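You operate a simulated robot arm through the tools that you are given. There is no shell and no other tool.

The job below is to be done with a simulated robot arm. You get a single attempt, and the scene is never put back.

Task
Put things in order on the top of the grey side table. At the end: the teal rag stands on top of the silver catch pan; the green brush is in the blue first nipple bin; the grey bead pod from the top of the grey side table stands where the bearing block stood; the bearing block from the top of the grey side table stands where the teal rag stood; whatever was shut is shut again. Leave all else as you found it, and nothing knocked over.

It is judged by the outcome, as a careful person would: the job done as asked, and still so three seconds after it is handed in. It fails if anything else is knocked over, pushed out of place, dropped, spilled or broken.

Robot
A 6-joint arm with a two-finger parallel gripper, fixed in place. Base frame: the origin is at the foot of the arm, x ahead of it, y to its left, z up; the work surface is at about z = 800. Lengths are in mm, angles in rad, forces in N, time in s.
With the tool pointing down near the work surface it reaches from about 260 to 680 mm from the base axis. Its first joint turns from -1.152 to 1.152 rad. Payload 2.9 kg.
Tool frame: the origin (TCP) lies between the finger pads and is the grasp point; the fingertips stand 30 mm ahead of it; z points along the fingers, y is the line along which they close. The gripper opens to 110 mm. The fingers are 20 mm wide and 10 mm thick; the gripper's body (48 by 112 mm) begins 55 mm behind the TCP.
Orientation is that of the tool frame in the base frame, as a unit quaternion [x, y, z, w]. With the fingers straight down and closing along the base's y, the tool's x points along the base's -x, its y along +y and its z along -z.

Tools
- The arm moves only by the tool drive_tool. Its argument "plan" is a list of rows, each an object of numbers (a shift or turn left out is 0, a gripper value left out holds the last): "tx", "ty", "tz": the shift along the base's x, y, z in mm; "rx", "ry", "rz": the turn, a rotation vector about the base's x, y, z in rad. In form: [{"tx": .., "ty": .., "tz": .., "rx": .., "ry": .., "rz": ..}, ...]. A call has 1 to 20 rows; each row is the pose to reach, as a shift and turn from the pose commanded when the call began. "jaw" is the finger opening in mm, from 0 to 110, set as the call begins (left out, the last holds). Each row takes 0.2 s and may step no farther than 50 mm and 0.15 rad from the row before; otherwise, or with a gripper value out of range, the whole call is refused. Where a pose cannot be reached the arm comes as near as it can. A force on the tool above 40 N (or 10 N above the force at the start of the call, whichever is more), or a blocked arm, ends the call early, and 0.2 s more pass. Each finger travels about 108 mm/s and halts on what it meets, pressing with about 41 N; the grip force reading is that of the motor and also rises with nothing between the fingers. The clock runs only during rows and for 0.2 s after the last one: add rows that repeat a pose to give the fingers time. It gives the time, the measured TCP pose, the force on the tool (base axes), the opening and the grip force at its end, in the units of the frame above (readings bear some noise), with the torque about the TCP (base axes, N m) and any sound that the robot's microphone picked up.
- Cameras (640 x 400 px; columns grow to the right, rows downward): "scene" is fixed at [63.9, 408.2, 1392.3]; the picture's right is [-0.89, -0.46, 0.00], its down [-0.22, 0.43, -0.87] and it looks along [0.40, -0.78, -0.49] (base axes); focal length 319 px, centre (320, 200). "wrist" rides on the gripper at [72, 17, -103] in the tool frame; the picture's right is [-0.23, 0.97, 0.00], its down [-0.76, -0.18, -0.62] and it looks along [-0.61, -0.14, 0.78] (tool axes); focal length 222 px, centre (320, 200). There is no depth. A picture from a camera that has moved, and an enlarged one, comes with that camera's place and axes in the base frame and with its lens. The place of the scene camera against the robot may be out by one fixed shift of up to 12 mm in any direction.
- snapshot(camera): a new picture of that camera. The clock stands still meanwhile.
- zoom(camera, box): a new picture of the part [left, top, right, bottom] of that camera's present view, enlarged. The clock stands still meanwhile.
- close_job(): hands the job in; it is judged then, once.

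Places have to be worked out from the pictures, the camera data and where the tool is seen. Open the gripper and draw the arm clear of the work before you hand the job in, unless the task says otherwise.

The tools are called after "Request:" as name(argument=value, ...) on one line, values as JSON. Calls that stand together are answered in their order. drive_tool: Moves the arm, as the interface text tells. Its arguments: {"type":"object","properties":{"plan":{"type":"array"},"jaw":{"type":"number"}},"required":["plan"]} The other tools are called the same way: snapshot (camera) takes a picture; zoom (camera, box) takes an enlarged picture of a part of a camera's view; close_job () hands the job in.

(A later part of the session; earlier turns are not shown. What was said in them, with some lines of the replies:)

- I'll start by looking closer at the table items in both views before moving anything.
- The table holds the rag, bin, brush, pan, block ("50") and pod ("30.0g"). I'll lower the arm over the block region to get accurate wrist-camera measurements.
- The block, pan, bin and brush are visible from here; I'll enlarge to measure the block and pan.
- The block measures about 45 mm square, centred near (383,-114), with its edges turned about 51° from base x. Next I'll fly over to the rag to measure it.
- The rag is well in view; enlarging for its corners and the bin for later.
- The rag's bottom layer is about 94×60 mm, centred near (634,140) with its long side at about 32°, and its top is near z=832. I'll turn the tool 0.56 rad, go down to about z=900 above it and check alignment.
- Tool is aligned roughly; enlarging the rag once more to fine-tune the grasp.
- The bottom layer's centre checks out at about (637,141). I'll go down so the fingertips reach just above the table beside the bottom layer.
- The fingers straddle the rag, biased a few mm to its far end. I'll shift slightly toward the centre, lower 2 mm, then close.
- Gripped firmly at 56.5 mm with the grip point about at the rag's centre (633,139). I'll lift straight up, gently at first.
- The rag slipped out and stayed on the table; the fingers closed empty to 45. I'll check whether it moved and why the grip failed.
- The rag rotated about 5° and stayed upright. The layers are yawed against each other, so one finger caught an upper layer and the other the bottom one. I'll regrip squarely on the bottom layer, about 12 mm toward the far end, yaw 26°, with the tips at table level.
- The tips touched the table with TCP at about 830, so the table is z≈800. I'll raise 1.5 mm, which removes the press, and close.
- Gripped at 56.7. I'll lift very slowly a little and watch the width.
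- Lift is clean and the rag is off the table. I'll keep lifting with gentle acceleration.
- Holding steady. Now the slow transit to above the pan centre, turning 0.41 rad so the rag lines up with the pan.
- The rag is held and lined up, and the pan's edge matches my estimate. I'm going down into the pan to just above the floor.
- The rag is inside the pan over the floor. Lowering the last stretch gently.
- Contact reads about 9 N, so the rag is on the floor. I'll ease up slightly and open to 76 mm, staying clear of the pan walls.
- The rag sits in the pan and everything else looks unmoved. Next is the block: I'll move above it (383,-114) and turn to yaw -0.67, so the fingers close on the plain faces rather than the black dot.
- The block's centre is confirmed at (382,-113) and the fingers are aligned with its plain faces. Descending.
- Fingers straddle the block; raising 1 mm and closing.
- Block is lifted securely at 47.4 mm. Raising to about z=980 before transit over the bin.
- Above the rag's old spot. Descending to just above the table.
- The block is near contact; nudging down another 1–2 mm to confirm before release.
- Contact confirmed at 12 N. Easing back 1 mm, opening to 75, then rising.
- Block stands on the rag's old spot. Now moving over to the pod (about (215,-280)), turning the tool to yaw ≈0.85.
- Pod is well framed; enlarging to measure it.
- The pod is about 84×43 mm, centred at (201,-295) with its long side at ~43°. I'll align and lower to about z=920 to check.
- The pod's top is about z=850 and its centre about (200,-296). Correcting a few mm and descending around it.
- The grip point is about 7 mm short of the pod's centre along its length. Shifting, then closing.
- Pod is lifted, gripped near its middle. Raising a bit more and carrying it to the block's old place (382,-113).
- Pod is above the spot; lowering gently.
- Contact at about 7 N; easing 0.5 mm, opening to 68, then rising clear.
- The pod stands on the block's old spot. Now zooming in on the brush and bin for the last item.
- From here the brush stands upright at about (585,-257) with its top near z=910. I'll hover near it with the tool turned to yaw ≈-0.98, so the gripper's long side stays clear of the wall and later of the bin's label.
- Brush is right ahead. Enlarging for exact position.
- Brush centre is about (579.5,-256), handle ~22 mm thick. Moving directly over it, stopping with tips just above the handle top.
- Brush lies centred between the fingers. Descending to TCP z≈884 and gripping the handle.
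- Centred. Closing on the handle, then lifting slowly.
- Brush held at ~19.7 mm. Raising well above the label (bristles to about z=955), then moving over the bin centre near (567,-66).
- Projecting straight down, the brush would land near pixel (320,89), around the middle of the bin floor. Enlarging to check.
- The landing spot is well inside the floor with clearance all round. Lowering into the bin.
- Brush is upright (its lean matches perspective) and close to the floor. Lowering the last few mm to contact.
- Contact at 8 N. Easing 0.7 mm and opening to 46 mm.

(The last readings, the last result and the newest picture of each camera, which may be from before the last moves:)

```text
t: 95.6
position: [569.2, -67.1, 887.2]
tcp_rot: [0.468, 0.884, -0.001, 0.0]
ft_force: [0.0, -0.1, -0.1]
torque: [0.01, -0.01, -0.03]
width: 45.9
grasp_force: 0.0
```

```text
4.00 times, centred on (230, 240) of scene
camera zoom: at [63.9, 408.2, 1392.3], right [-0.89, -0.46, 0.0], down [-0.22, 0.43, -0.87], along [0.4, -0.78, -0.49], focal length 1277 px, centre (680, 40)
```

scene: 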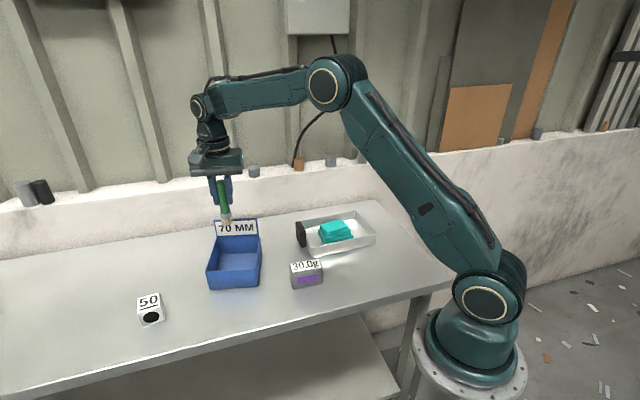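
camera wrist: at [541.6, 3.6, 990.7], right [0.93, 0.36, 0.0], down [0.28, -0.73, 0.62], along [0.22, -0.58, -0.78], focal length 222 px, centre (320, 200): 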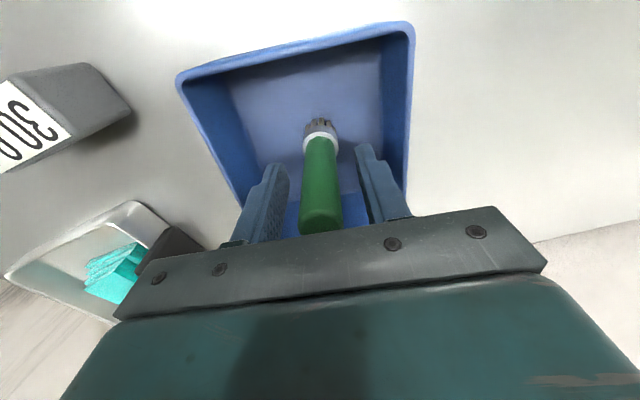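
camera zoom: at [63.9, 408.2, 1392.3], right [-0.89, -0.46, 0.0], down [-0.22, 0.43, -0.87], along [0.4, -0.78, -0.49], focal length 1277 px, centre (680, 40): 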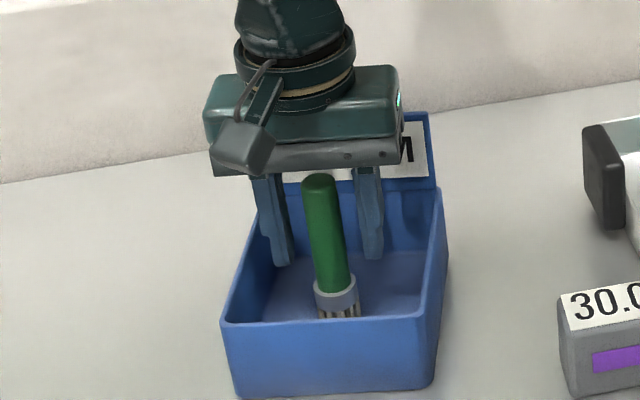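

Brush stands free between the fingers. Rising straight up, clear of everything.

Request:
drive_tool(plan=[{"tz": 4}, {"tz": 14}, {"tz": 32}, {"tz": 60}, {"tz": 95}, {"tz": 135}, {"tz": 175}, {"tz": 215}, {"tz": 250}, {"tz": 250}])

Request:
snapshot(camera="wrist")

Request:
snapshot(camera="scene")

```text
t: 97.8
position: [564.6, -66.4, 1137.9]
tcp_rot: [0.47, 0.883, 0.0, 0.0]
ft_force: [0.1, 0.3, -0.6]
torque: [-0.01, -0.03, -0.02]
width: 46.0
grasp_force: 0.2
```

```text
taken
camera wrist: at [539.1, 1.9, 1240.9], right [0.93, 0.36, 0.0], down [0.28, -0.73, 0.62], along [0.22, -0.58, -0.78], focal length 222 px, centre (320, 200)
```

wrist: 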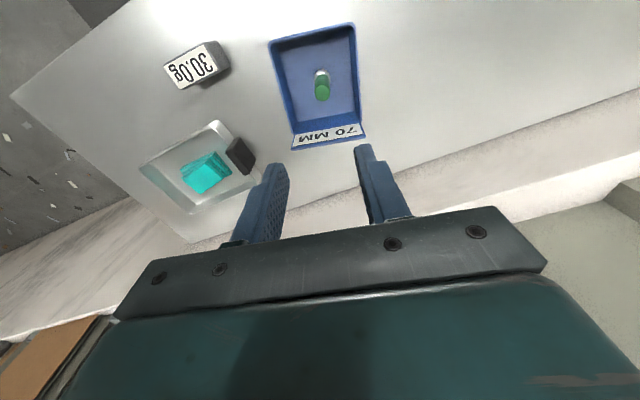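

```text
taken
```

scene: 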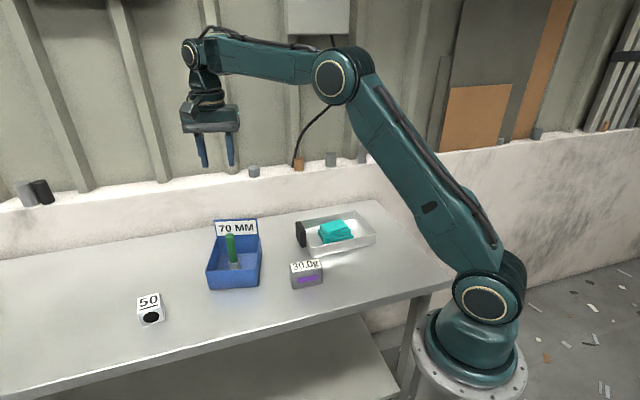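

Everything is in place. I'll open the gripper fully, return near the start pose, and do a final check against the first view.

Request:
drive_tool(plan=[{"tx": -18, "ty": -4, "tz": 12}, {"tx": -54, "ty": -12, "tz": 36}, {"tx": -90, "ty": -20, "tz": 60}, {"tx": -126, "ty": -26, "tz": 84}, {"tx": -144, "ty": -30, "tz": 94}, {"tx": -144, "ty": -30, "tz": 94}], jaw=110)

Request:
zoom(camera="scene", box=[180, 180, 440, 342])

Request:
snapshot(camera="scene")

```text
t: 99.2
position: [420.4, -94.8, 1231.9]
tcp_rot: [0.469, 0.883, 0.0, 0.0]
ft_force: [-0.3, -0.2, 0.2]
torque: [0.0, 0.03, 0.02]
width: 109.9
grasp_force: 0.1
```

```text
2.46 times, centred on (310, 261) of scene
camera zoom: at [63.9, 408.2, 1392.3], right [-0.89, -0.46, 0.0], down [-0.22, 0.43, -0.87], along [0.4, -0.78, -0.49], focal length 786 px, centre (345, 50)
```

zoom: 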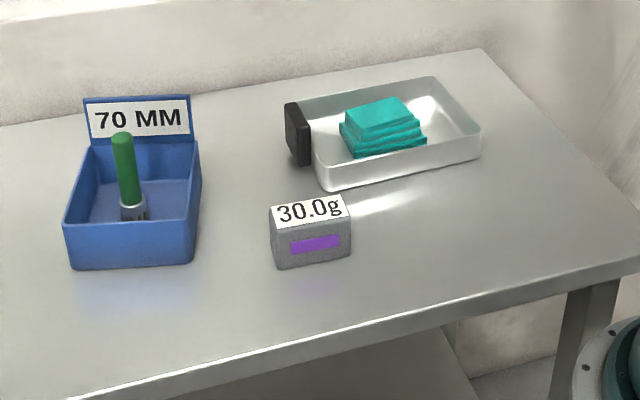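

```text
taken
```

scene: 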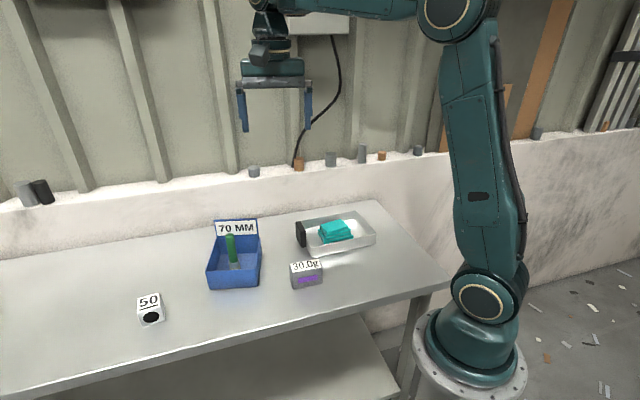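

The bin and pan match the first view. The rag is in the pan, the brush stands in the bin, the pod is on the block's spot and the block is on the rag's spot. The gripper is open and clear, so I'm handing in.

Request:
close_job()

```text
The job is handed in.
```

The table is in the order you asked for, and I've handed the job in. My final check was by camera, from before the hand-in. I don't have the judge's result.

- **Teal rag:** it lies in the silver catch pan. The pan is open, so the rag rests on its floor. My first grip slipped while lifting, and the rag turned about 5° where it lay. The second grip held.
- **Green brush:** it stands upright in the blue "70 MM" bin, which I took to be the first nipple bin because it was the only blue bin in view.
- **Bearing block:** the white "50" cube stands where the rag was, within a few millimetres by my measurements.
- **Grey bead pod:** the "30.0g" pod stands where the block was, also within a few millimetres.
- **Everything else:** the bin and pan look unmoved compared with the first picture, and nothing was knocked over. I saw nothing that was shut at the start, so there was nothing to close again.

The gripper is open and the arm is back near its starting position, clear of the table.
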